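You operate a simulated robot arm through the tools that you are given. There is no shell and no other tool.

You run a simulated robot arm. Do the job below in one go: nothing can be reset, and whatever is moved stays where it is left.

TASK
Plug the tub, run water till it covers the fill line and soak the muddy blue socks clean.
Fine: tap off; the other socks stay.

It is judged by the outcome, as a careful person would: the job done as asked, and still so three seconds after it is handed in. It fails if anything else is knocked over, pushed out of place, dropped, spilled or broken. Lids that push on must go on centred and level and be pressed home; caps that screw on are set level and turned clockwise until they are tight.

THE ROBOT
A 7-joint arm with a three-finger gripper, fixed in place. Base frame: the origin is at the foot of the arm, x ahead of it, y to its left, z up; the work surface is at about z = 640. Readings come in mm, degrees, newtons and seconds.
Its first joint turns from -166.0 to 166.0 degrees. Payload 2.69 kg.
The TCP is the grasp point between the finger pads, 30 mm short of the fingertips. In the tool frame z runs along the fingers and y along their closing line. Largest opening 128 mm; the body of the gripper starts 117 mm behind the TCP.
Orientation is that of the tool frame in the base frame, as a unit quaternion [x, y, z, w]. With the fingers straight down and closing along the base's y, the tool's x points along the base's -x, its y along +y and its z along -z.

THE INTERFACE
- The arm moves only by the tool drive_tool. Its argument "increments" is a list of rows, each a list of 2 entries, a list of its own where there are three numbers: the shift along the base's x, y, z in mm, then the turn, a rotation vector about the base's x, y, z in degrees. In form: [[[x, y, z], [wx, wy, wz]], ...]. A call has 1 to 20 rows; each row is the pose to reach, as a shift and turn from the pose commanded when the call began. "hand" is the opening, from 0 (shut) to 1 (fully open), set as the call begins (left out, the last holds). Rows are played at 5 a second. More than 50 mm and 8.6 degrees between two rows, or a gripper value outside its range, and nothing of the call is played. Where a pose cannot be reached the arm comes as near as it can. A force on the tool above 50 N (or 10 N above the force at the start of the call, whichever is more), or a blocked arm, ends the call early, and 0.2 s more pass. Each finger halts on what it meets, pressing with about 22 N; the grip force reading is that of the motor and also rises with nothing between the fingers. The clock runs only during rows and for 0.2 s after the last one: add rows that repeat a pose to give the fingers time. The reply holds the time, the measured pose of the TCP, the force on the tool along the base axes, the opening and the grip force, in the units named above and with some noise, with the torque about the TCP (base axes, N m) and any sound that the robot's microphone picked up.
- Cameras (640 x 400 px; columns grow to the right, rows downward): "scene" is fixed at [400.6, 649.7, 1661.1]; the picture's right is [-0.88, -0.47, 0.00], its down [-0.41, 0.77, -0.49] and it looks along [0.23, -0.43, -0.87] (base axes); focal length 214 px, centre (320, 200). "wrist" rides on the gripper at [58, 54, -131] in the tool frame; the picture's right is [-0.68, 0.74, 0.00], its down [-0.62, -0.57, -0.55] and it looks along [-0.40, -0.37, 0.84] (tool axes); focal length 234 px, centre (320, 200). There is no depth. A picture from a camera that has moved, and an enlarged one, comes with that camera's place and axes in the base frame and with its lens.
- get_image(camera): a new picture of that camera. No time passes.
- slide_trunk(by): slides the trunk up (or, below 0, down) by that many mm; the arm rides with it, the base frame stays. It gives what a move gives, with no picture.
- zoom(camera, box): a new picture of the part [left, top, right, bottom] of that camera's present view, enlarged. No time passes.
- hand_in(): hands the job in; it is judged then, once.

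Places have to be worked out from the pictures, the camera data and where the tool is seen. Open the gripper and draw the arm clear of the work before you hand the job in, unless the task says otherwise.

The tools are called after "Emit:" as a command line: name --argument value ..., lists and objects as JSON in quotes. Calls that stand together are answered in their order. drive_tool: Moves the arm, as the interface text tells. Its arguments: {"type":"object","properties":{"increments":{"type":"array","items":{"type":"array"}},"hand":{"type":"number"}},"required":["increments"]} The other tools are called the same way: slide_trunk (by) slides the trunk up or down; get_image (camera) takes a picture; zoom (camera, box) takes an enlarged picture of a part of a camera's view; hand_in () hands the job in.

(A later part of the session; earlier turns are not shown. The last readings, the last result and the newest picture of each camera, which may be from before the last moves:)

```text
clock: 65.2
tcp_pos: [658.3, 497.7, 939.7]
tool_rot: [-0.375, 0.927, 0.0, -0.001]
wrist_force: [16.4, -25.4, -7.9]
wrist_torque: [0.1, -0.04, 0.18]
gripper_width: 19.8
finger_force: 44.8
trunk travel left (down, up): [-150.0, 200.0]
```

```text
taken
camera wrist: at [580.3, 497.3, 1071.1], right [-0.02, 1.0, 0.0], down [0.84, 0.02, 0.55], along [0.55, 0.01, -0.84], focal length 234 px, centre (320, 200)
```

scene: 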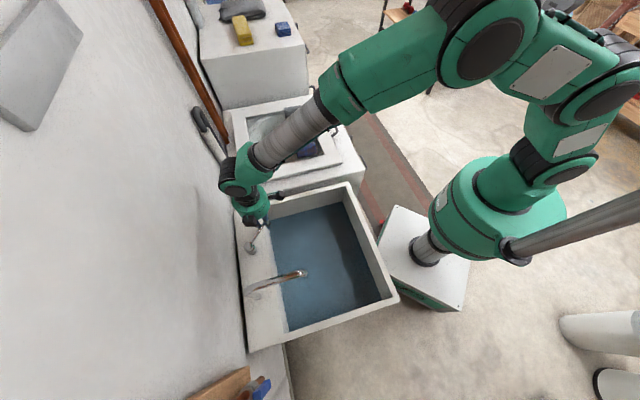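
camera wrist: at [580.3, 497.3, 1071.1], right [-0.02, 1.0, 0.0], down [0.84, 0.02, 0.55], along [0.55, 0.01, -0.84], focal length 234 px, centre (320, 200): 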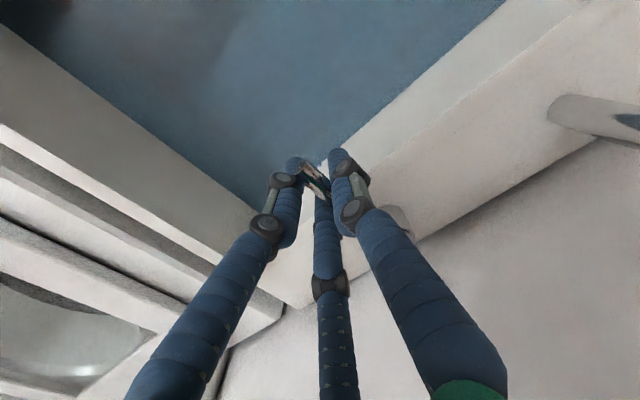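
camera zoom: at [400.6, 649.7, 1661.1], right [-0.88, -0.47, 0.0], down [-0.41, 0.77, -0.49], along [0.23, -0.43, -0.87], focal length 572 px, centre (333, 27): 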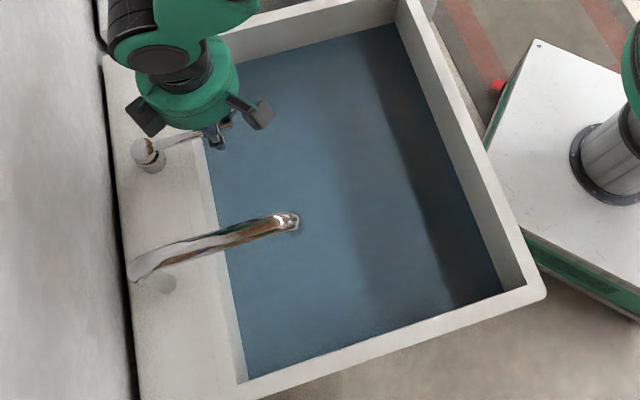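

The lever pushes against its closed stop (≈30 N reaction). I check the spout for any drip and the line for coverage.

Emit:
zoom --camera "scene" --box '[250, 240, 340, 320]'

Emit:
zoom --camera "wrist" --box '[260, 0, 560, 200]'

```text
5.00 times, centred on (295, 280) of scene
camera zoom: at [400.6, 649.7, 1661.1], right [-0.88, -0.47, 0.0], down [-0.41, 0.77, -0.49], along [0.23, -0.43, -0.87], focal length 1072 px, centre (445, -200)
```

zoom: 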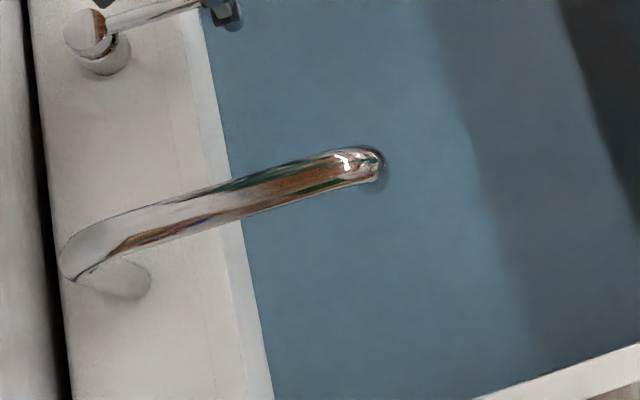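

```text
2.00 times, centred on (410, 100) of wrist
camera zoom: at [580.3, 497.3, 1071.1], right [-0.02, 1.0, 0.0], down [0.84, 0.02, 0.55], along [0.55, 0.01, -0.84], focal length 468 px, centre (140, 400)
```

zoom: 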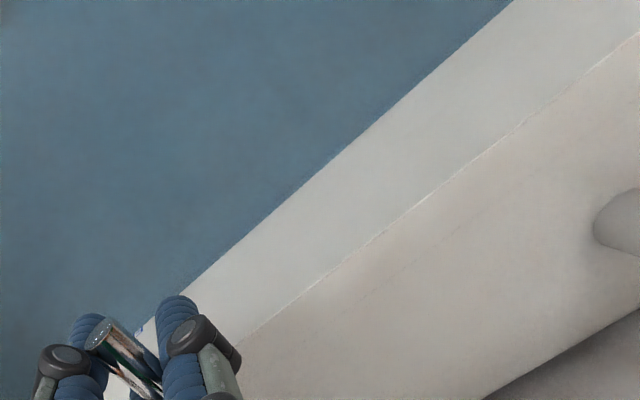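

The fill line is covered and no stream shows. I open the fingers and rise straight off the lever.

Emit:
drive_tool --increments '[[[0, 0, 0], [0, 0, 0]], [[0, 0, 0], [0, 0, 0]], [[0, 0, 0], [0, 0, 0]], [[0, 0, 20], [0, 0, 0]], [[0, 0, 60], [0, 0, 0]], [[0, 0, 105], [0, 0, 0]], [[0, 0, 150], [0, 0, 0]]]' --hand 0.45

Emit:
get_image --camera "wrist"

Emit:
get_image --camera "scene"

```text
clock: 66.8
tcp_pos: [657.6, 499.6, 1090.7]
tool_rot: [-0.374, 0.927, 0.001, -0.002]
wrist_force: [0.0, -0.6, -0.6]
wrist_torque: [-0.01, -0.01, -0.02]
gripper_width: 57.9
finger_force: 0.1
trunk travel left (down, up): [-150.0, 200.0]
```

```text
taken
camera wrist: at [579.1, 497.9, 1221.0], right [-0.02, 1.0, 0.0], down [0.84, 0.02, 0.55], along [0.55, 0.01, -0.84], focal length 234 px, centre (320, 200)
```

wrist: 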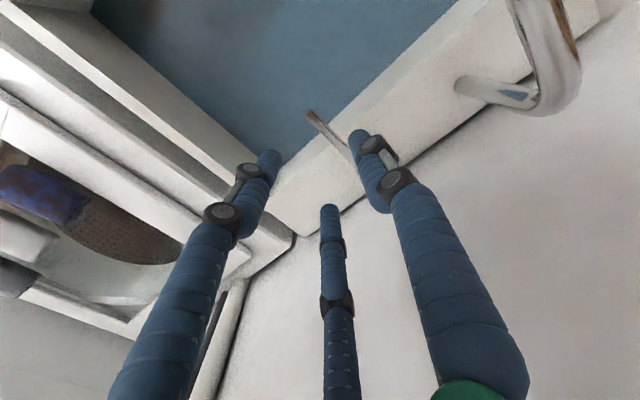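

```text
taken
```

scene: 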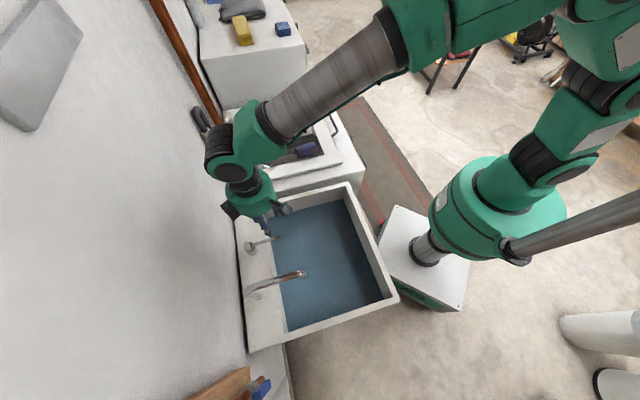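

The lever is back in its closed position and the water is still. Now I travel at height over to the blue socks at about (767, 96).

Emit:
drive_tool --increments '[[[11, -40, 0], [0, 0, 0.5]], [[22, -80, 0], [0, 0, 1]], [[33, -120, 0], [0, 0, 1.5]], [[44, -160, 0], [0, 0, 1.5]], [[55, -200, 0], [0, 0, 1.5]], [[66, -240, 0], [0, 0, 1.5]], [[77, -280, 0], [0, 0, 1.5]], [[88, -320, 0], [0, 0, 1.5]], [[99, -362, 0], [0, 0, 1.5]], [[109, -403, 0], [0, 0, 1.5]], [[109, -403, 0], [0, 0, 1.5]]]' --hand 0.9

Emit:
get_image --camera "wrist"

Emit:
get_image --camera "scene"

```text
clock: 69.2
tcp_pos: [766.6, 96.3, 1091.7]
tool_rot: [-0.386, 0.922, 0.001, 0.0]
wrist_force: [0.7, 0.4, 0.2]
wrist_torque: [0.09, 0.03, 0.0]
gripper_width: 115.1
finger_force: 0.1
trunk travel left (down, up): [-150.0, 200.0]
```

```text
taken
camera wrist: at [688.3, 93.9, 1222.4], right [-0.05, 1.0, 0.0], down [0.84, 0.04, 0.55], along [0.55, 0.03, -0.84], focal length 234 px, centre (320, 200)
```

wrist: 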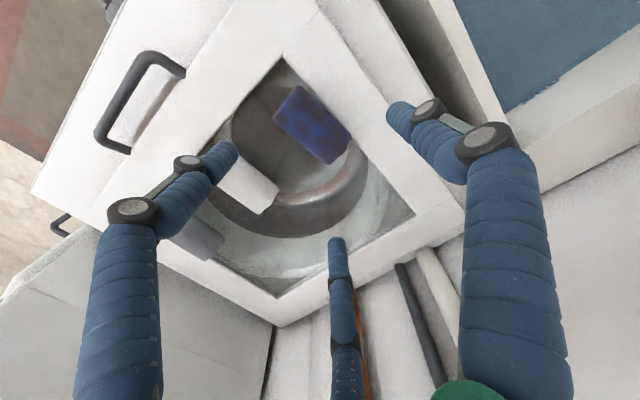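

```text
taken
```

scene: 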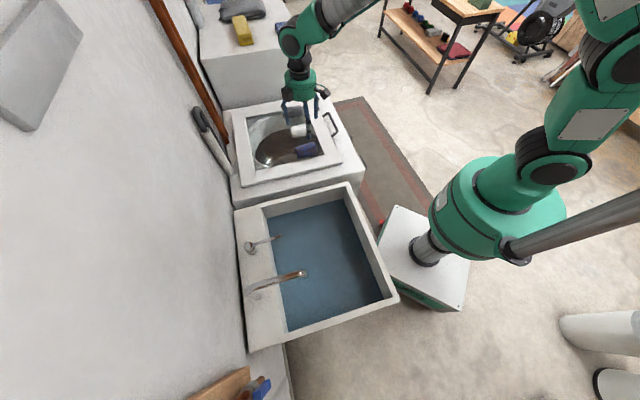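

I zoom in on the blue bundle to get its exact outline and height.

Emit:
zoom --camera "wrist" --box '[200, 50, 400, 250]'

Emit:
zoom --camera "scene" --box '[230, 100, 350, 190]'

```text
2.00 times, centred on (300, 150) of wrist
camera zoom: at [688.3, 93.9, 1222.4], right [-0.05, 1.0, 0.0], down [0.84, 0.04, 0.55], along [0.55, 0.03, -0.84], focal length 468 px, centre (360, 300)
```

zoom: 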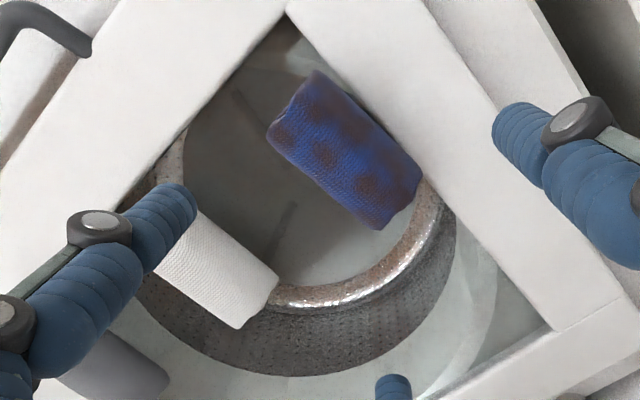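

```text
4.44 times, centred on (290, 145) of scene
camera zoom: at [400.6, 649.7, 1661.1], right [-0.88, -0.47, 0.0], down [-0.41, 0.77, -0.49], along [0.23, -0.43, -0.87], focal length 953 px, centre (453, 444)
```

zoom: 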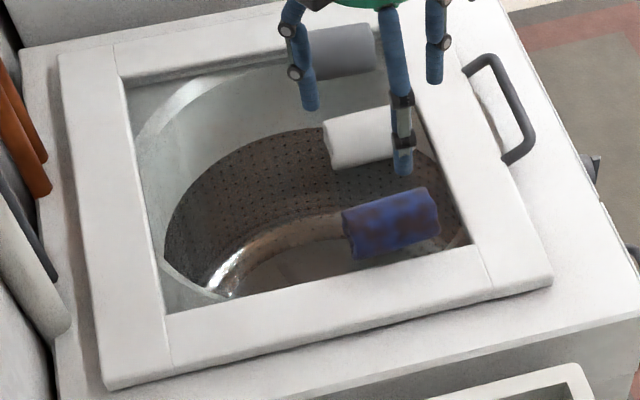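

The blue bundle is about 46 × 93 mm, centred near (771, 89), with its sink side close to the lid frame (top ≈ z 893). I descend first to TCP z≈955 with the hand offset slightly so all fingertips clear everything, and look again.

Emit:
drive_tool --increments '[[[5, -6, -40], [0, 0, 0]], [[10, -13, -80], [0, 0, 0]], [[10, -13, -115], [0, 0, 0]], [[10, -13, -136], [0, 0, 0]], [[10, -13, -136], [0, 0, 0]]]'

Emit:
get_image --camera "wrist"

Emit:
zoom --camera "scene" --box '[230, 90, 370, 190]'

```text
clock: 70.4
tcp_pos: [777.7, 84.7, 955.0]
tool_rot: [-0.385, 0.923, 0.001, 0.0]
wrist_force: [0.7, -0.4, 0.5]
wrist_torque: [0.0, -0.01, -0.04]
gripper_width: 115.1
finger_force: 0.0
trunk travel left (down, up): [-150.0, 200.0]
```

```text
taken
camera wrist: at [699.3, 81.9, 1086.9], right [-0.05, 1.0, 0.0], down [0.84, 0.04, 0.55], along [0.55, 0.03, -0.84], focal length 234 px, centre (320, 200)
```

wrist: 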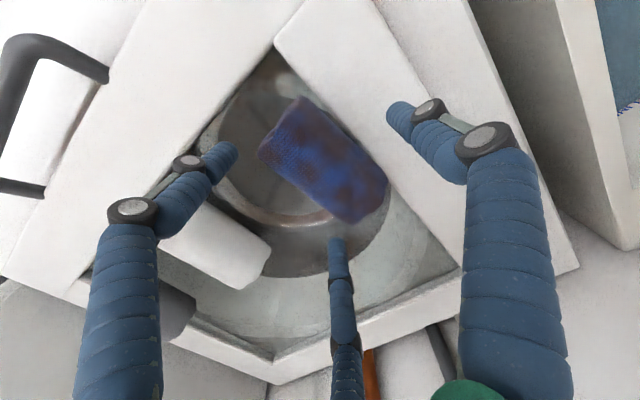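

```text
4.00 times, centred on (300, 140) of scene
camera zoom: at [400.6, 649.7, 1661.1], right [-0.88, -0.47, 0.0], down [-0.41, 0.77, -0.49], along [0.23, -0.43, -0.87], focal length 858 px, centre (400, 440)
```

zoom: 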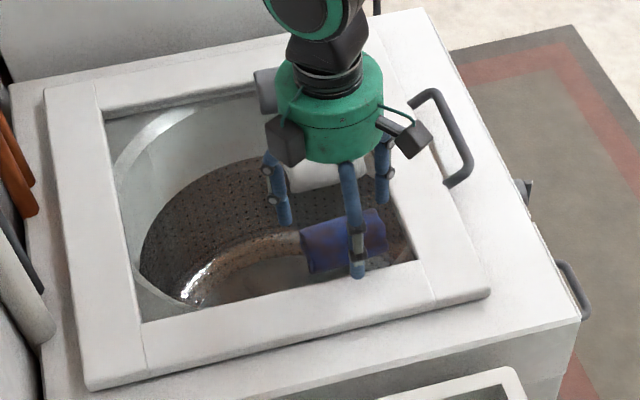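

The sock lies nicely between the three fingertips. I lower another 24 mm to TCP z≈931 (tips ≈ z 901, above the frame).

Emit:
drive_tool --increments '[[[0, 0, -10], [0, 0, 0]], [[0, 0, -18], [0, 0, 0]], [[0, 0, -24], [0, 0, 0]], [[0, 0, -24], [0, 0, 0]]]'

Emit:
get_image --camera "wrist"

Emit:
zoom --camera "scene" --box '[260, 110, 350, 180]'

```text
clock: 71.4
tcp_pos: [777.6, 84.7, 931.3]
tool_rot: [-0.387, 0.922, 0.001, -0.001]
wrist_force: [0.1, 0.1, 0.6]
wrist_torque: [0.02, -0.01, -0.03]
gripper_width: 115.5
finger_force: 0.1
trunk travel left (down, up): [-150.0, 200.0]
```

```text
taken
camera wrist: at [699.0, 80.9, 1062.3], right [-0.05, 1.0, 0.0], down [0.84, 0.04, 0.55], along [0.55, 0.03, -0.84], focal length 234 px, centre (320, 200)
```

wrist: 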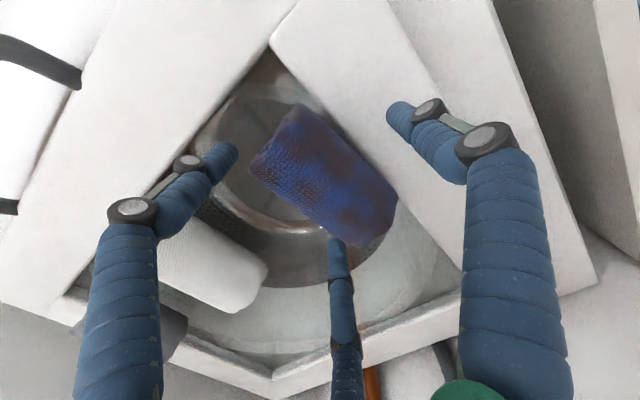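

```text
5.71 times, centred on (305, 145) of scene
camera zoom: at [400.6, 649.7, 1661.1], right [-0.88, -0.47, 0.0], down [-0.41, 0.77, -0.49], along [0.23, -0.43, -0.87], focal length 1226 px, centre (406, 514)
```

zoom: 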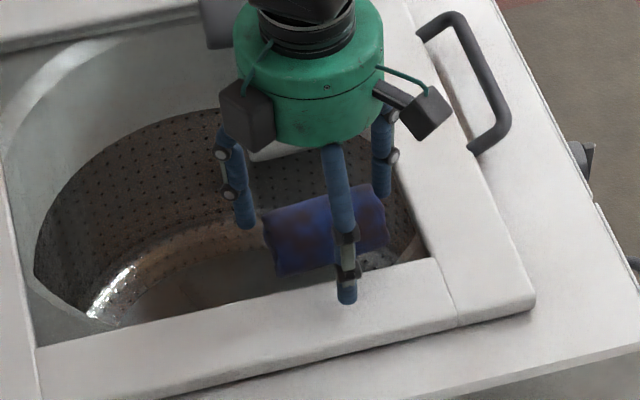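

No contact yet and all tips are placed around the sock. I close the hand on it.

Emit:
drive_tool --increments '[[[0, 0, 0], [0, 0, 0]], [[0, 0, 0], [0, 0, 0]], [[0, 0, 0], [0, 0, 0]], [[0, 0, 0], [0, 0, 0]], [[0, 0, 0], [0, 0, 0]]]' --hand 0

Emit:
get_image --camera "wrist"

Emit:
zoom --camera "scene" --box '[260, 110, 350, 180]'

```text
clock: 72.6
tcp_pos: [777.9, 85.1, 931.6]
tool_rot: [-0.386, 0.922, 0.0, 0.0]
wrist_force: [-1.0, 0.0, 4.4]
wrist_torque: [-0.09, 0.01, 0.0]
gripper_width: 76.3
finger_force: 22.0
trunk travel left (down, up): [-150.0, 200.0]
```

```text
taken
camera wrist: at [698.9, 80.9, 1062.5], right [-0.05, 1.0, 0.0], down [0.84, 0.04, 0.55], along [0.55, 0.03, -0.84], focal length 234 px, centre (320, 200)
```

wrist: 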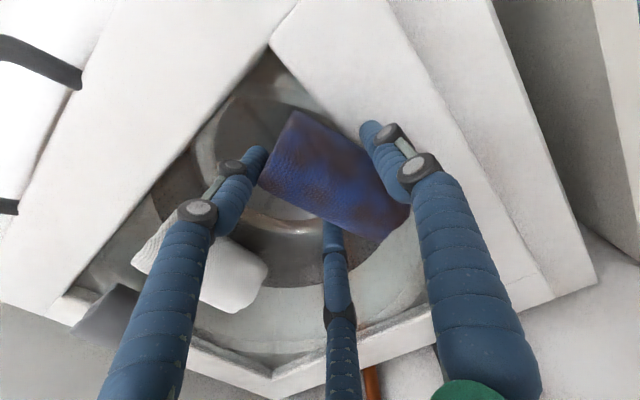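

```text
5.71 times, centred on (305, 145) of scene
camera zoom: at [400.6, 649.7, 1661.1], right [-0.88, -0.47, 0.0], down [-0.41, 0.77, -0.49], along [0.23, -0.43, -0.87], focal length 1226 px, centre (406, 514)
```

zoom: 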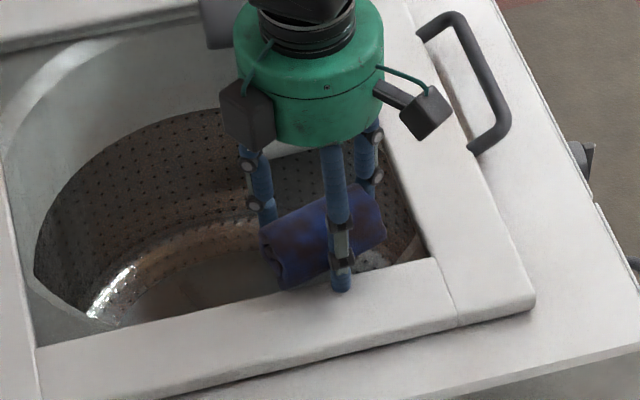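

The hand stopped at 76 mm with 22 N and the bundle turned a little. I zoom in to judge whether the hold is good.

Emit:
zoom --camera "wrist" --box '[220, 80, 440, 270]'

Emit:
zoom --camera "scene" --box '[290, 125, 340, 170]'

```text
2.11 times, centred on (330, 175) of wrist
camera zoom: at [698.9, 80.9, 1062.5], right [-0.05, 1.0, 0.0], down [0.84, 0.04, 0.55], along [0.55, 0.03, -0.84], focal length 493 px, centre (299, 253)
```

zoom: 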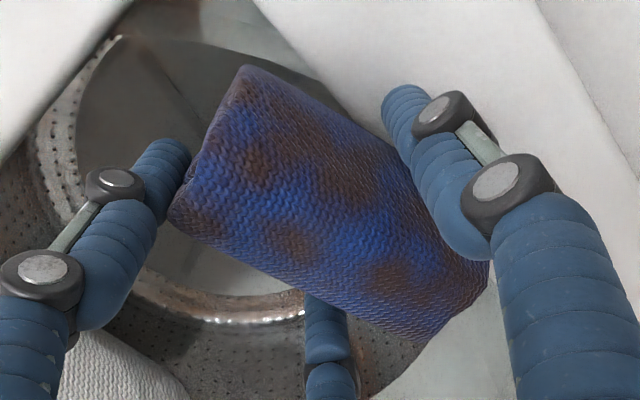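

```text
8.89 times, centred on (315, 148) of scene
camera zoom: at [400.6, 649.7, 1661.1], right [-0.88, -0.47, 0.0], down [-0.41, 0.77, -0.49], along [0.23, -0.43, -0.87], focal length 1906 px, centre (364, 667)
```

zoom: 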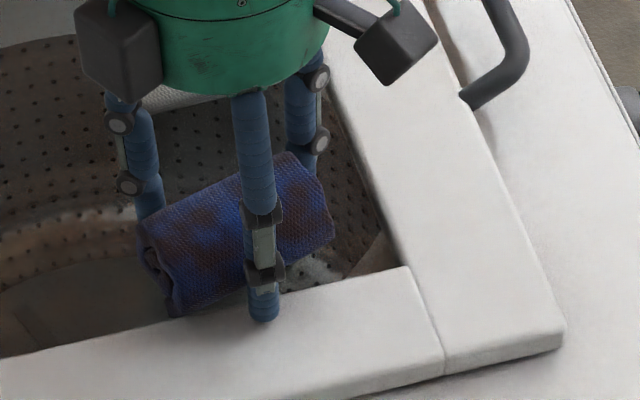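

The bundle got skewed ~11°, with one finger at its end, so I prefer a cleaner grasp. I open again and re-measure.

Emit:
drive_tool --increments '[[[0, 0, 0], [0, 0, 0]], [[0, 0, 0], [0, 0, 0]], [[0, 0, 0], [0, 0, 0]]]' --hand 0.9

Emit:
zoom --camera "wrist" --box '[220, 80, 440, 270]'

Emit:
zoom --camera "scene" --box '[280, 110, 350, 170]'

```text
clock: 73.4
tcp_pos: [777.4, 84.1, 931.2]
tool_rot: [-0.387, 0.922, 0.001, -0.001]
wrist_force: [0.9, 0.2, 0.7]
wrist_torque: [0.05, 0.03, 0.02]
gripper_width: 115.2
finger_force: 0.0
trunk travel left (down, up): [-150.0, 200.0]
```

```text
2.11 times, centred on (330, 175) of wrist
camera zoom: at [698.9, 81.0, 1062.2], right [-0.05, 1.0, 0.0], down [0.84, 0.04, 0.55], along [0.55, 0.03, -0.84], focal length 493 px, centre (299, 253)
```

zoom: 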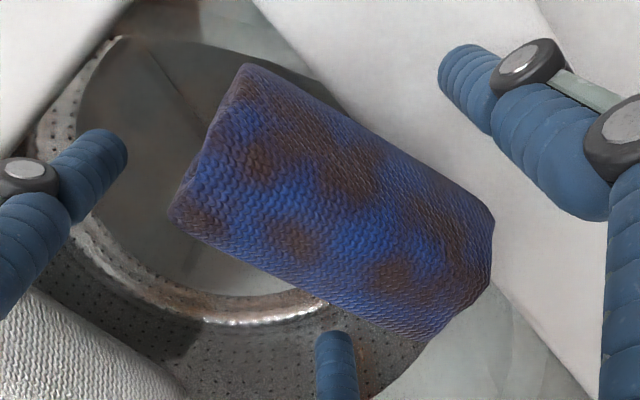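

```text
6.67 times, centred on (315, 140) of scene
camera zoom: at [400.6, 649.7, 1661.1], right [-0.88, -0.47, 0.0], down [-0.41, 0.77, -0.49], along [0.23, -0.43, -0.87], focal length 1430 px, centre (353, 600)
```

zoom: 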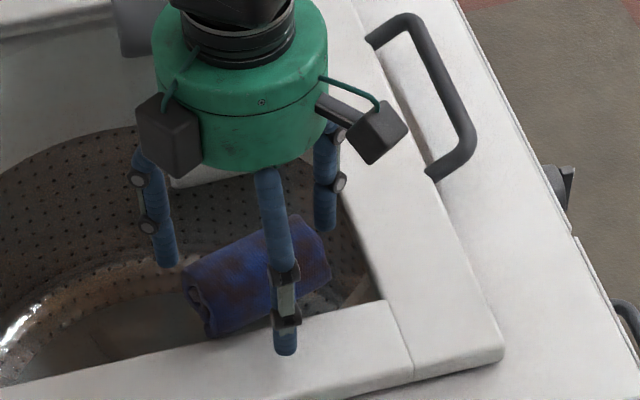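

With the fingers off, the bundle is clearly about 52 mm wide with its axis near 56°, centred at (774, 95). I turn the open hand 11° to match and recentre, still at the same height.

Emit:
drive_tool --increments '[[[1.5, 3, 0], [0, 0, 5.5]], [[3.3, 6, 0], [0, 0, 11]], [[3.3, 6, 0], [0, 0, 11]]]'

Emit:
zoom --camera "wrist" --box '[200, 70, 460, 280]'

```text
clock: 74.2
tcp_pos: [780.5, 89.5, 930.3]
tool_rot: [-0.473, 0.881, 0.0, -0.001]
wrist_force: [0.1, 0.1, 0.0]
wrist_torque: [-0.02, -0.01, 0.0]
gripper_width: 115.4
finger_force: 0.0
trunk travel left (down, up): [-150.0, 200.0]
```

```text
1.90 times, centred on (330, 175) of wrist
camera zoom: at [704.6, 72.4, 1061.8], right [-0.24, 0.97, 0.0], down [0.81, 0.2, 0.55], along [0.53, 0.13, -0.84], focal length 446 px, centre (301, 248)
```

zoom: 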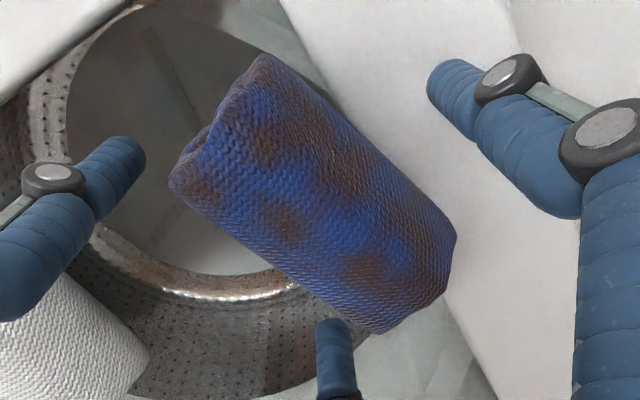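

The bundle is now square to the hand with the intended offset. I close on it again.

Emit:
drive_tool --increments '[[[0, 0, 0], [0, 0, 0]], [[0, 0, 0], [0, 0, 0]], [[0, 0, 0], [0, 0, 0]], [[0, 0, 0], [0, 0, 0]], [[0, 0, 0], [0, 0, 0]]]' --hand 0

Emit:
zoom --camera "wrist" --box '[200, 70, 460, 280]'

Emit:
zoom --camera "scene" --box '[280, 110, 350, 170]'

```text
clock: 75.4
tcp_pos: [781.6, 90.4, 931.1]
tool_rot: [-0.473, 0.881, 0.0, 0.0]
wrist_force: [-0.2, -0.6, 3.3]
wrist_torque: [0.11, 0.02, -0.04]
gripper_width: 80.4
finger_force: 22.2
trunk travel left (down, up): [-150.0, 200.0]
```

```text
1.90 times, centred on (330, 175) of wrist
camera zoom: at [704.5, 72.4, 1062.1], right [-0.24, 0.97, 0.0], down [0.81, 0.2, 0.55], along [0.53, 0.13, -0.84], focal length 446 px, centre (301, 248)
```

zoom: 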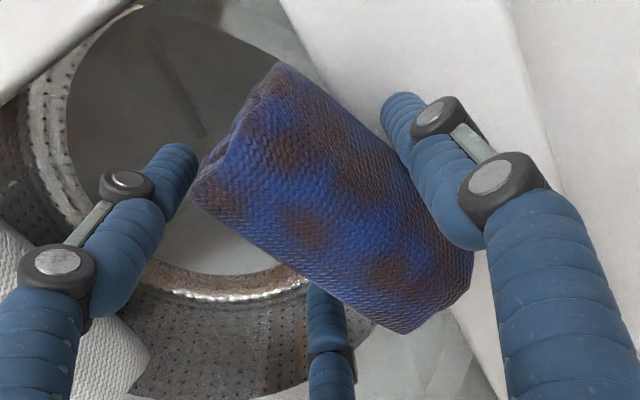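

```text
6.67 times, centred on (315, 140) of scene
camera zoom: at [400.6, 649.7, 1661.1], right [-0.88, -0.47, 0.0], down [-0.41, 0.77, -0.49], along [0.23, -0.43, -0.87], focal length 1430 px, centre (353, 600)
```

zoom: 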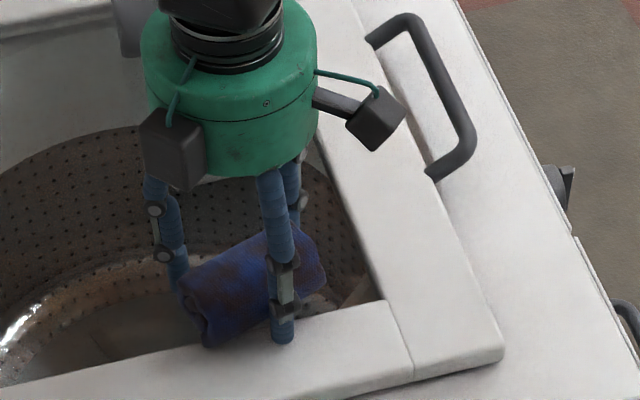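

The three fingers now touch the bundle from both sides (80 mm, 22 N). I test with a slow 10 mm lift.

Emit:
drive_tool --increments '[[[0, 0, 2], [0, 0, 0]], [[0, 0, 4], [0, 0, 0]], [[0, 0, 7], [0, 0, 0]], [[0, 0, 10], [0, 0, 0]], [[0, 0, 10], [0, 0, 0]]]'

Emit:
zoom --camera "wrist" --box '[200, 70, 460, 280]'

Emit:
zoom --camera "scene" --box '[280, 110, 350, 170]'

```text
clock: 76.6
tcp_pos: [780.0, 91.4, 940.6]
tool_rot: [-0.474, 0.881, 0.001, -0.001]
wrist_force: [0.9, 0.0, 0.2]
wrist_torque: [0.04, 0.02, 0.01]
gripper_width: 80.2
finger_force: 22.0
trunk travel left (down, up): [-150.0, 200.0]
```

```text
1.90 times, centred on (330, 175) of wrist
camera zoom: at [703.6, 72.1, 1071.8], right [-0.24, 0.97, 0.0], down [0.81, 0.2, 0.55], along [0.53, 0.13, -0.84], focal length 446 px, centre (301, 248)
```

zoom: 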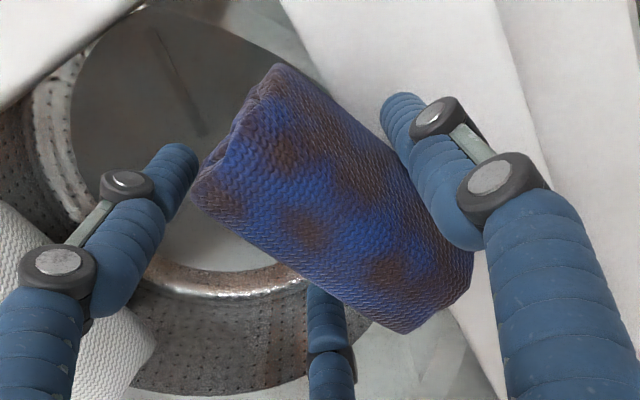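

```text
6.67 times, centred on (315, 140) of scene
camera zoom: at [400.6, 649.7, 1661.1], right [-0.88, -0.47, 0.0], down [-0.41, 0.77, -0.49], along [0.23, -0.43, -0.87], focal length 1430 px, centre (353, 600)
```

zoom: 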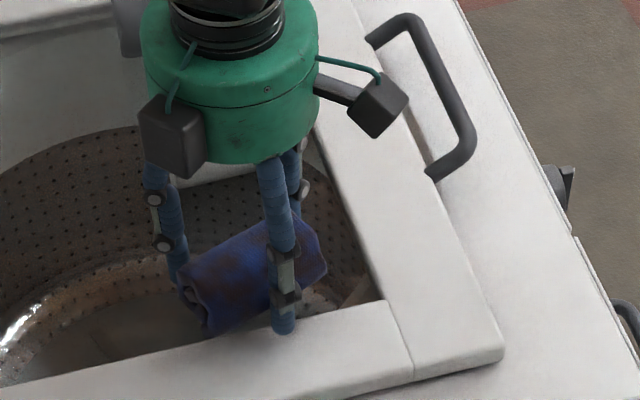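

The bundle rises with the hand. I lift it 110 mm and carry it over to the tub's middle at about (525, 405), well clear of spout, lever and plug.

Emit:
drive_tool --increments '[[[0, 0, 25], [0, 0, 0]], [[0, 0, 55], [0, 0, 0]], [[0, 0, 85], [0, 0, 0]], [[0, 0, 110], [0, 0, 0]], [[-21, 26, 110], [0, 0, 0]], [[-42, 52, 110], [0, 0, 0]], [[-64, 79, 110], [0, 0, 0]], [[-85, 105, 110], [0, 0, 0]], [[-106, 131, 110], [0, 0, 0]], [[-127, 157, 110], [0, 0, 0]], [[-149, 183, 110], [0, 0, 0]], [[-170, 209, 110], [0, 0, 0]], [[-191, 236, 110], [0, 0, 0]], [[-212, 262, 110], [0, 0, 0]], [[-234, 288, 110], [0, 0, 0]], [[-255, 314, 110], [0, 0, 0]], [[-255, 314, 110], [0, 0, 0]]]'

Emit:
get_image --camera "wrist"

Emit:
get_image --camera "scene"

```text
clock: 80.2
tcp_pos: [524.8, 404.8, 1050.6]
tool_rot: [-0.473, 0.881, 0.0, 0.0]
wrist_force: [-0.7, 0.1, 0.2]
wrist_torque: [-0.04, 0.0, -0.02]
gripper_width: 79.1
finger_force: 21.7
trunk travel left (down, up): [-150.0, 200.0]
```

```text
taken
camera wrist: at [448.5, 386.4, 1181.5], right [-0.24, 0.97, 0.0], down [0.81, 0.2, 0.55], along [0.53, 0.13, -0.84], focal length 234 px, centre (320, 200)
```

wrist: 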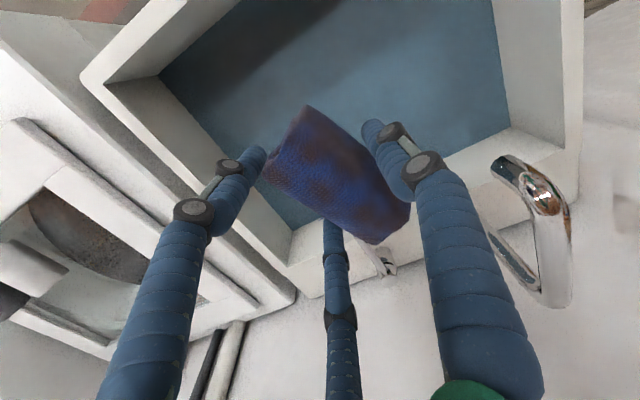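

```text
taken
```

scene: 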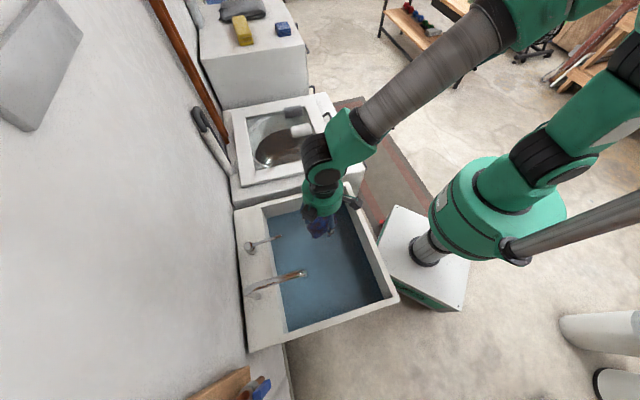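

The socks are held and the other two bundles stayed on the lid. I lower slowly toward the water surface (≈ z 768).

Emit:
drive_tool --increments '[[[0, 0, -40], [0, 0, 0]], [[0, 0, -80], [0, 0, 0]], [[0, 0, -120], [0, 0, 0]], [[0, 0, -160], [0, 0, 0]], [[0, 0, -195], [0, 0, 0]], [[0, 0, -220], [0, 0, 0]], [[0, 0, -240], [0, 0, 0]], [[0, 0, -240], [0, 0, 0]]]'

Emit:
get_image --camera "wrist"

Emit:
get_image --camera "scene"

```text
clock: 82.0
tcp_pos: [525.2, 402.7, 811.4]
tool_rot: [-0.473, 0.881, 0.002, -0.001]
wrist_force: [0.4, 0.7, -0.6]
wrist_torque: [-0.03, 0.01, -0.03]
gripper_width: 78.7
finger_force: 21.7
trunk travel left (down, up): [-150.0, 200.0]
```

```text
taken
camera wrist: at [449.1, 383.7, 941.9], right [-0.24, 0.97, 0.0], down [0.81, 0.2, 0.55], along [0.53, 0.13, -0.84], focal length 234 px, centre (320, 200)
```

wrist: 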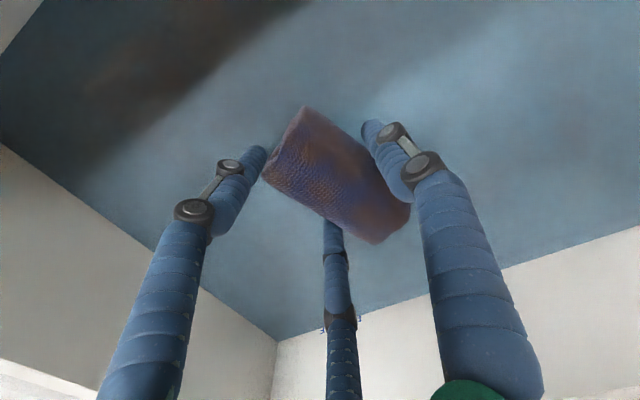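

```text
taken
```

scene: 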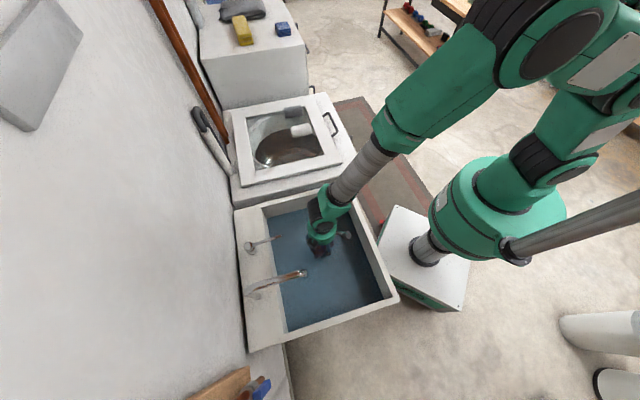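

The bundle is right above the water. I lower it gently under the surface to TCP z≈750 and check.

Emit:
drive_tool --increments '[[[0, 0, -12], [0, 0, 0]], [[0, 0, -24], [0, 0, 0]], [[0, 0, -36], [0, 0, 0]], [[0, 0, -48], [0, 0, 0]], [[0, 0, -60], [0, 0, 0]], [[0, 0, -60], [0, 0, 0]]]'

Emit:
get_image --camera "wrist"

Emit:
zoom --camera "scene" --box '[230, 170, 400, 340]'

```text
clock: 83.4
tcp_pos: [524.6, 403.2, 751.4]
tool_rot: [-0.473, 0.881, 0.0, 0.0]
wrist_force: [-0.5, -0.5, -0.8]
wrist_torque: [-0.01, 0.04, 0.0]
gripper_width: 78.4
finger_force: 22.5
trunk travel left (down, up): [-150.0, 200.0]
```

```text
taken
camera wrist: at [449.3, 385.1, 882.3], right [-0.24, 0.97, 0.0], down [0.81, 0.2, 0.55], along [0.53, 0.13, -0.84], focal length 234 px, centre (320, 200)
```

wrist: 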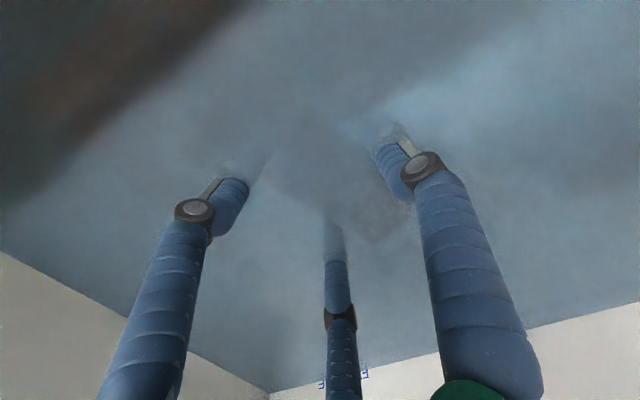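

```text
2.35 times, centred on (315, 255) of scene
camera zoom: at [400.6, 649.7, 1661.1], right [-0.88, -0.47, 0.0], down [-0.41, 0.77, -0.49], along [0.23, -0.43, -0.87], focal length 505 px, centre (332, 71)
```

zoom: 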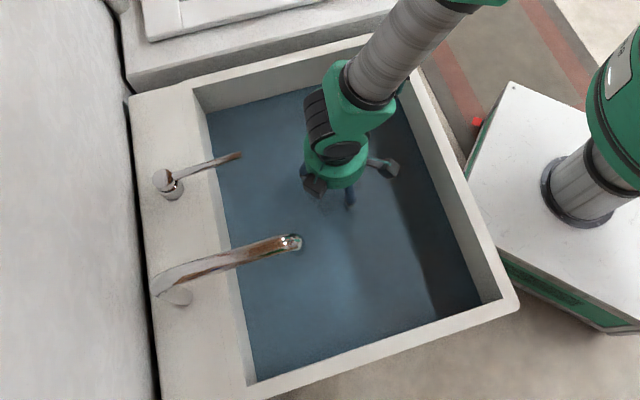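

The bundle is fully submerged. I lower it further to TCP z≈700 and keep it soaking there for a few seconds.

Emit:
drive_tool --increments '[[[0, 0, -17], [0, 0, 0]], [[0, 0, -34], [0, 0, 0]], [[0, 0, -50], [0, 0, 0]], [[0, 0, -50], [0, 0, 0]], [[0, 0, -50], [0, 0, 0]], [[0, 0, -50], [0, 0, 0]], [[0, 0, -50], [0, 0, 0]], [[0, 0, -50], [0, 0, 0]], [[0, 0, -50], [0, 0, 0]], [[0, 0, -50], [0, 0, 0]], [[0, 0, -50], [0, 0, 0]], [[0, 0, -50], [0, 0, 0]], [[0, 0, -50], [0, 0, 0]], [[0, 0, -50], [0, 0, 0]], [[0, 0, -50], [0, 0, 0]], [[0, 0, -50], [0, 0, 0]], [[0, 0, -50], [0, 0, 0]], [[0, 0, -50], [0, 0, 0]], [[0, 0, -50], [0, 0, 0]], [[0, 0, -50], [0, 0, 0]]]'

Emit:
get_image --camera "wrist"

Emit:
zoom --camera "scene" --box '[230, 170, 400, 340]'

```text
clock: 87.6
tcp_pos: [525.2, 404.0, 702.0]
tool_rot: [-0.474, 0.881, 0.0, -0.001]
wrist_force: [-0.2, -0.4, -0.9]
wrist_torque: [0.0, 0.0, 0.01]
gripper_width: 77.7
finger_force: 22.5
trunk travel left (down, up): [-150.0, 200.0]
```

```text
taken
camera wrist: at [448.9, 385.3, 832.2], right [-0.24, 0.97, 0.0], down [0.81, 0.2, 0.55], along [0.53, 0.13, -0.84], focal length 234 px, centre (320, 200)
```

wrist: 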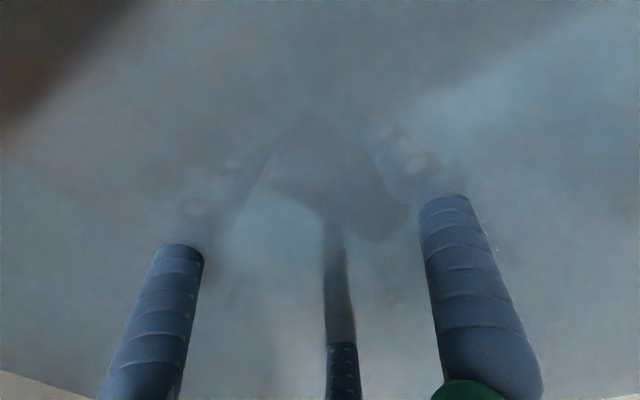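

```text
2.35 times, centred on (315, 255) of scene
camera zoom: at [400.6, 649.7, 1661.1], right [-0.88, -0.47, 0.0], down [-0.41, 0.77, -0.49], along [0.23, -0.43, -0.87], focal length 505 px, centre (332, 71)
```

zoom: 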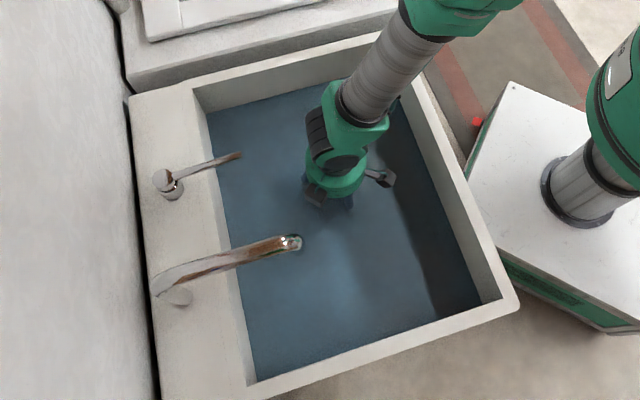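

I keep it soaking 4 s more, with a gentle swish in the water.

Emit:
drive_tool --increments '[[[0, 0, 0], [0, 0, 0]], [[5, 5, 0], [0, 0, 0]], [[10, 10, 0], [0, 0, 0]], [[15, 15, 0], [0, 0, 0]], [[10, 10, 0], [0, 0, 0]], [[5, 5, 0], [0, 0, 0]], [[0, 0, 0], [0, 0, 0]], [[-5, -5, 0], [0, 0, 0]], [[-10, -10, 0], [0, 0, 0]], [[-15, -15, 0], [0, 0, 0]], [[-10, -10, 0], [0, 0, 0]], [[-5, -5, 0], [0, 0, 0]], [[0, 0, 0], [0, 0, 0]], [[5, 5, 0], [0, 0, 0]], [[10, 10, 0], [0, 0, 0]], [[5, 5, 0], [0, 0, 0]], [[0, 0, 0], [0, 0, 0]], [[0, 0, 0], [0, 0, 0]], [[0, 0, 0], [0, 0, 0]], [[0, 0, 0], [0, 0, 0]]]'

Emit:
get_image --camera "wrist"

Emit:
zoom --camera "wrist" --box '[200, 70, 460, 280]'

```text
clock: 91.8
tcp_pos: [524.6, 403.3, 700.2]
tool_rot: [-0.473, 0.881, 0.0, 0.0]
wrist_force: [0.1, -0.1, -1.2]
wrist_torque: [0.0, 0.0, 0.03]
gripper_width: 77.0
finger_force: 21.5
trunk travel left (down, up): [-150.0, 200.0]
```

```text
taken
camera wrist: at [448.5, 385.0, 831.8], right [-0.24, 0.97, 0.0], down [0.81, 0.2, 0.55], along [0.53, 0.13, -0.84], focal length 234 px, centre (320, 200)
```

wrist: 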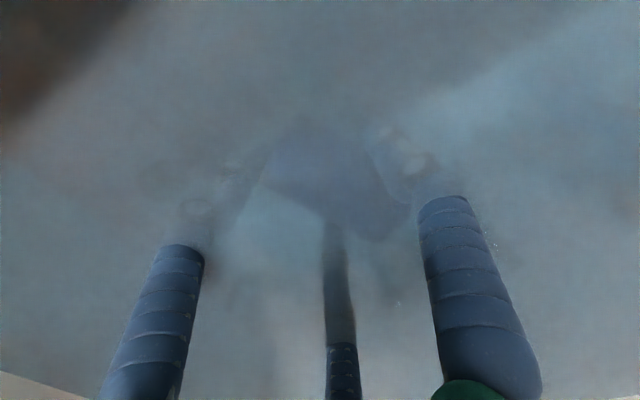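

```text
1.90 times, centred on (330, 175) of wrist
camera zoom: at [448.5, 385.0, 831.8], right [-0.24, 0.97, 0.0], down [0.81, 0.2, 0.55], along [0.53, 0.13, -0.84], focal length 446 px, centre (301, 248)
```

zoom: 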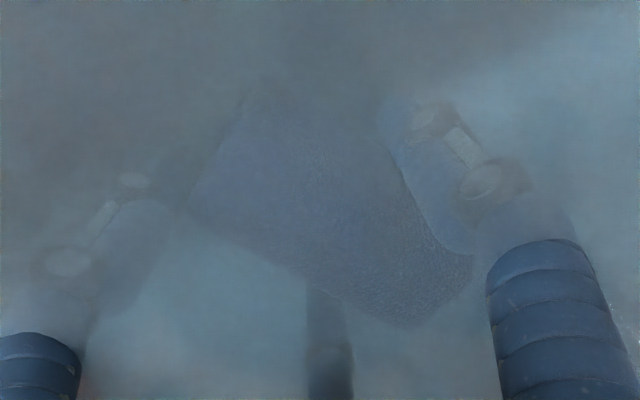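

Under water the brown patches seem gone. I raise the bundle just to the surface to verify it is clean.

Emit:
drive_tool --increments '[[[0, 0, 15], [0, 0, 0]], [[0, 0, 30], [0, 0, 0]], [[0, 0, 45], [0, 0, 0]], [[0, 0, 60], [0, 0, 0]], [[0, 0, 75], [0, 0, 0]], [[0, 0, 85], [0, 0, 0]], [[0, 0, 85], [0, 0, 0]]]'

Emit:
zoom --camera "wrist" --box '[200, 70, 460, 280]'

Emit:
get_image --camera "scene"

```text
clock: 93.4
tcp_pos: [525.3, 403.9, 787.5]
tool_rot: [-0.473, 0.881, 0.001, -0.001]
wrist_force: [0.6, 0.1, -0.2]
wrist_torque: [-0.01, 0.03, 0.0]
gripper_width: 76.6
finger_force: 22.2
trunk travel left (down, up): [-150.0, 200.0]
```

```text
1.90 times, centred on (330, 175) of wrist
camera zoom: at [448.5, 385.8, 918.0], right [-0.24, 0.97, 0.0], down [0.81, 0.2, 0.55], along [0.53, 0.13, -0.84], focal length 446 px, centre (301, 248)
```

zoom: 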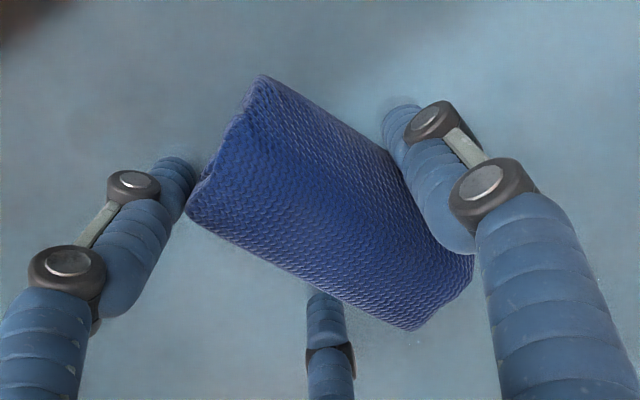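

```text
taken
```

scene: 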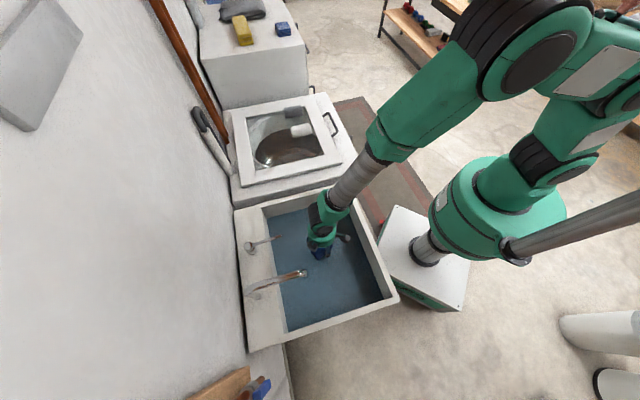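

The bundle is clean all over. I lower it back under water close to the tub floor and release it there.

Emit:
drive_tool --increments '[[[0, 0, -20], [0, 0, 0]], [[0, 0, -40], [0, 0, 0]], [[0, 0, -60], [0, 0, 0]], [[0, 0, -78], [0, 0, 0]], [[0, 0, -90], [0, 0, 0]], [[0, 0, -97], [0, 0, 0]], [[0, 0, -97], [0, 0, 0]]]'

Emit:
drive_tool --increments '[[[0, 0, 0], [0, 0, 0]], [[0, 0, 0], [0, 0, 0]], [[0, 0, 0], [0, 0, 0]], [[0, 0, 0], [0, 0, 0]], [[0, 0, 0], [0, 0, 0]]]' --hand 0.9

Emit:
get_image --camera "wrist"

```text
clock: 95.0
tcp_pos: [525.0, 403.9, 687.8]
tool_rot: [-0.473, 0.881, 0.0, 0.0]
wrist_force: [1.1, 0.0, -1.0]
wrist_torque: [-0.03, 0.0, 0.0]
gripper_width: 76.5
finger_force: 21.9
trunk travel left (down, up): [-150.0, 200.0]
```

```text
clock: 96.2
tcp_pos: [524.6, 403.1, 687.5]
tool_rot: [-0.472, 0.881, 0.001, 0.0]
wrist_force: [0.6, 0.7, -0.2]
wrist_torque: [0.02, -0.01, -0.01]
gripper_width: 115.1
finger_force: 0.1
trunk travel left (down, up): [-150.0, 200.0]
```

```text
taken
camera wrist: at [448.0, 384.7, 819.6], right [-0.24, 0.97, 0.0], down [0.81, 0.2, 0.55], along [0.53, 0.13, -0.84], focal length 234 px, centre (320, 200)
```

wrist: 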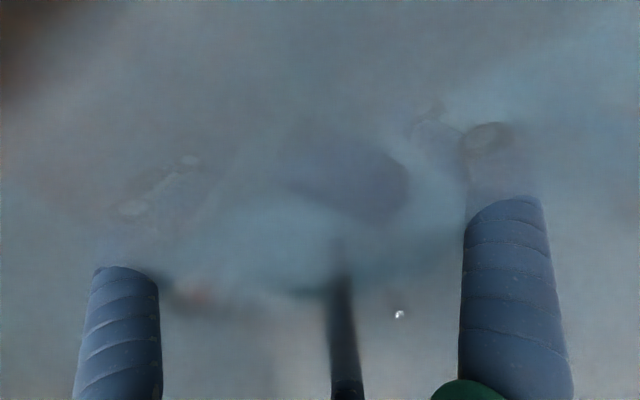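

The bundle is released and lies under water between the open fingers. I rise slowly straight up out of the tub.

Emit:
drive_tool --increments '[[[0, 0, 20], [0, 0, 0]], [[0, 0, 45], [0, 0, 0]], [[0, 0, 75], [0, 0, 0]], [[0, 0, 110], [0, 0, 0]], [[0, 0, 150], [0, 0, 0]], [[0, 0, 190], [0, 0, 0]], [[0, 0, 230], [0, 0, 0]], [[0, 0, 270], [0, 0, 0]], [[0, 0, 310], [0, 0, 0]], [[0, 0, 350], [0, 0, 0]], [[0, 0, 390], [0, 0, 0]], [[0, 0, 390], [0, 0, 0]]]'

Emit:
get_image --camera "wrist"

Emit:
get_image --camera "scene"

```text
clock: 98.8
tcp_pos: [525.6, 404.6, 1078.6]
tool_rot: [-0.474, 0.881, 0.001, -0.001]
wrist_force: [-0.1, -0.1, -0.3]
wrist_torque: [0.02, -0.02, 0.02]
gripper_width: 115.3
finger_force: 0.0
trunk travel left (down, up): [-150.0, 200.0]
```

```text
taken
camera wrist: at [449.9, 386.0, 1210.5], right [-0.24, 0.97, 0.0], down [0.81, 0.2, 0.55], along [0.53, 0.13, -0.84], focal length 234 px, centre (320, 200)
```

wrist: 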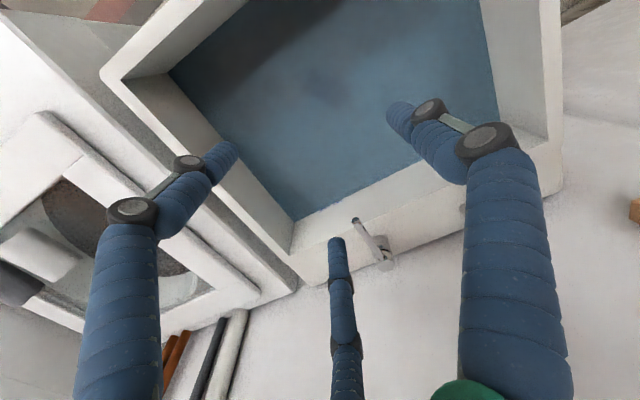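

```text
taken
```

scene: 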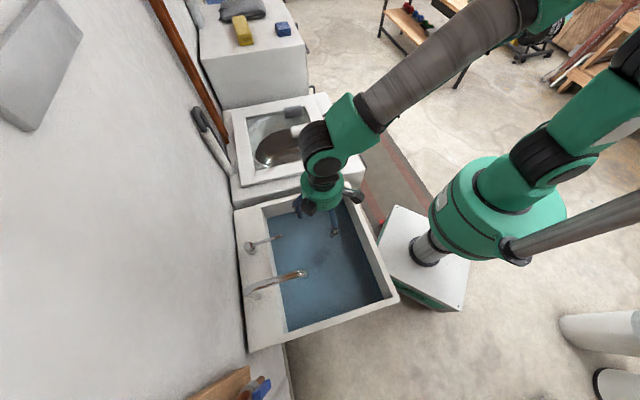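

The bundle rests under water and the hand is empty. I check the waterline against the fill line, the lever and the remaining socks.

Emit:
zoom --camera "wrist" --box '[250, 120, 550, 290]'

Emit:
zoom --camera "scene" --box '[230, 190, 400, 350]'

Emit:
zoom --camera "wrist" --box '[250, 40, 420, 150]'

```text
2.13 times, centred on (400, 205) of wrist
camera zoom: at [449.9, 386.0, 1210.5], right [-0.24, 0.97, 0.0], down [0.81, 0.2, 0.55], along [0.53, 0.13, -0.84], focal length 500 px, centre (149, 189)
```

zoom: 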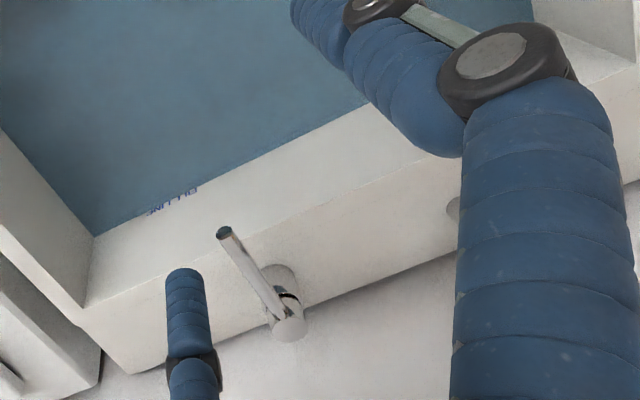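

```text
2.50 times, centred on (315, 270) of scene
camera zoom: at [400.6, 649.7, 1661.1], right [-0.88, -0.47, 0.0], down [-0.41, 0.77, -0.49], along [0.23, -0.43, -0.87], focal length 536 px, centre (332, 25)
```

zoom: 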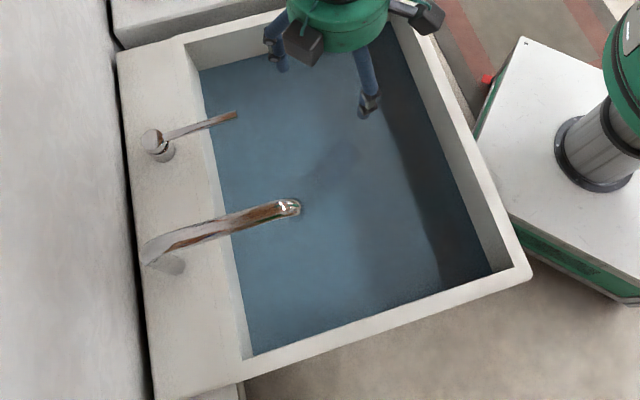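

```text
3.64 times, centred on (335, 95) of wrist
camera zoom: at [449.9, 386.0, 1210.5], right [-0.24, 0.97, 0.0], down [0.81, 0.2, 0.55], along [0.53, 0.13, -0.84], focal length 852 px, centre (266, 582)
```

zoom: 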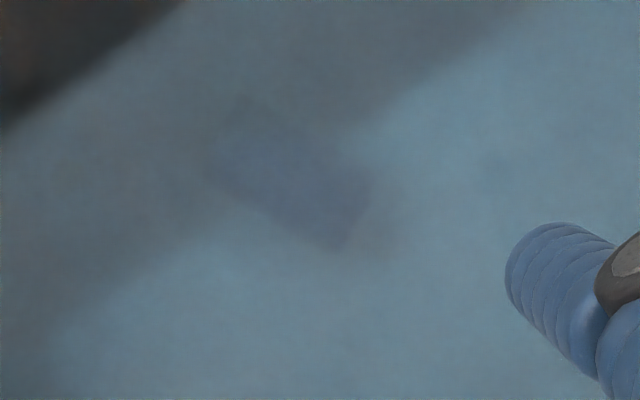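

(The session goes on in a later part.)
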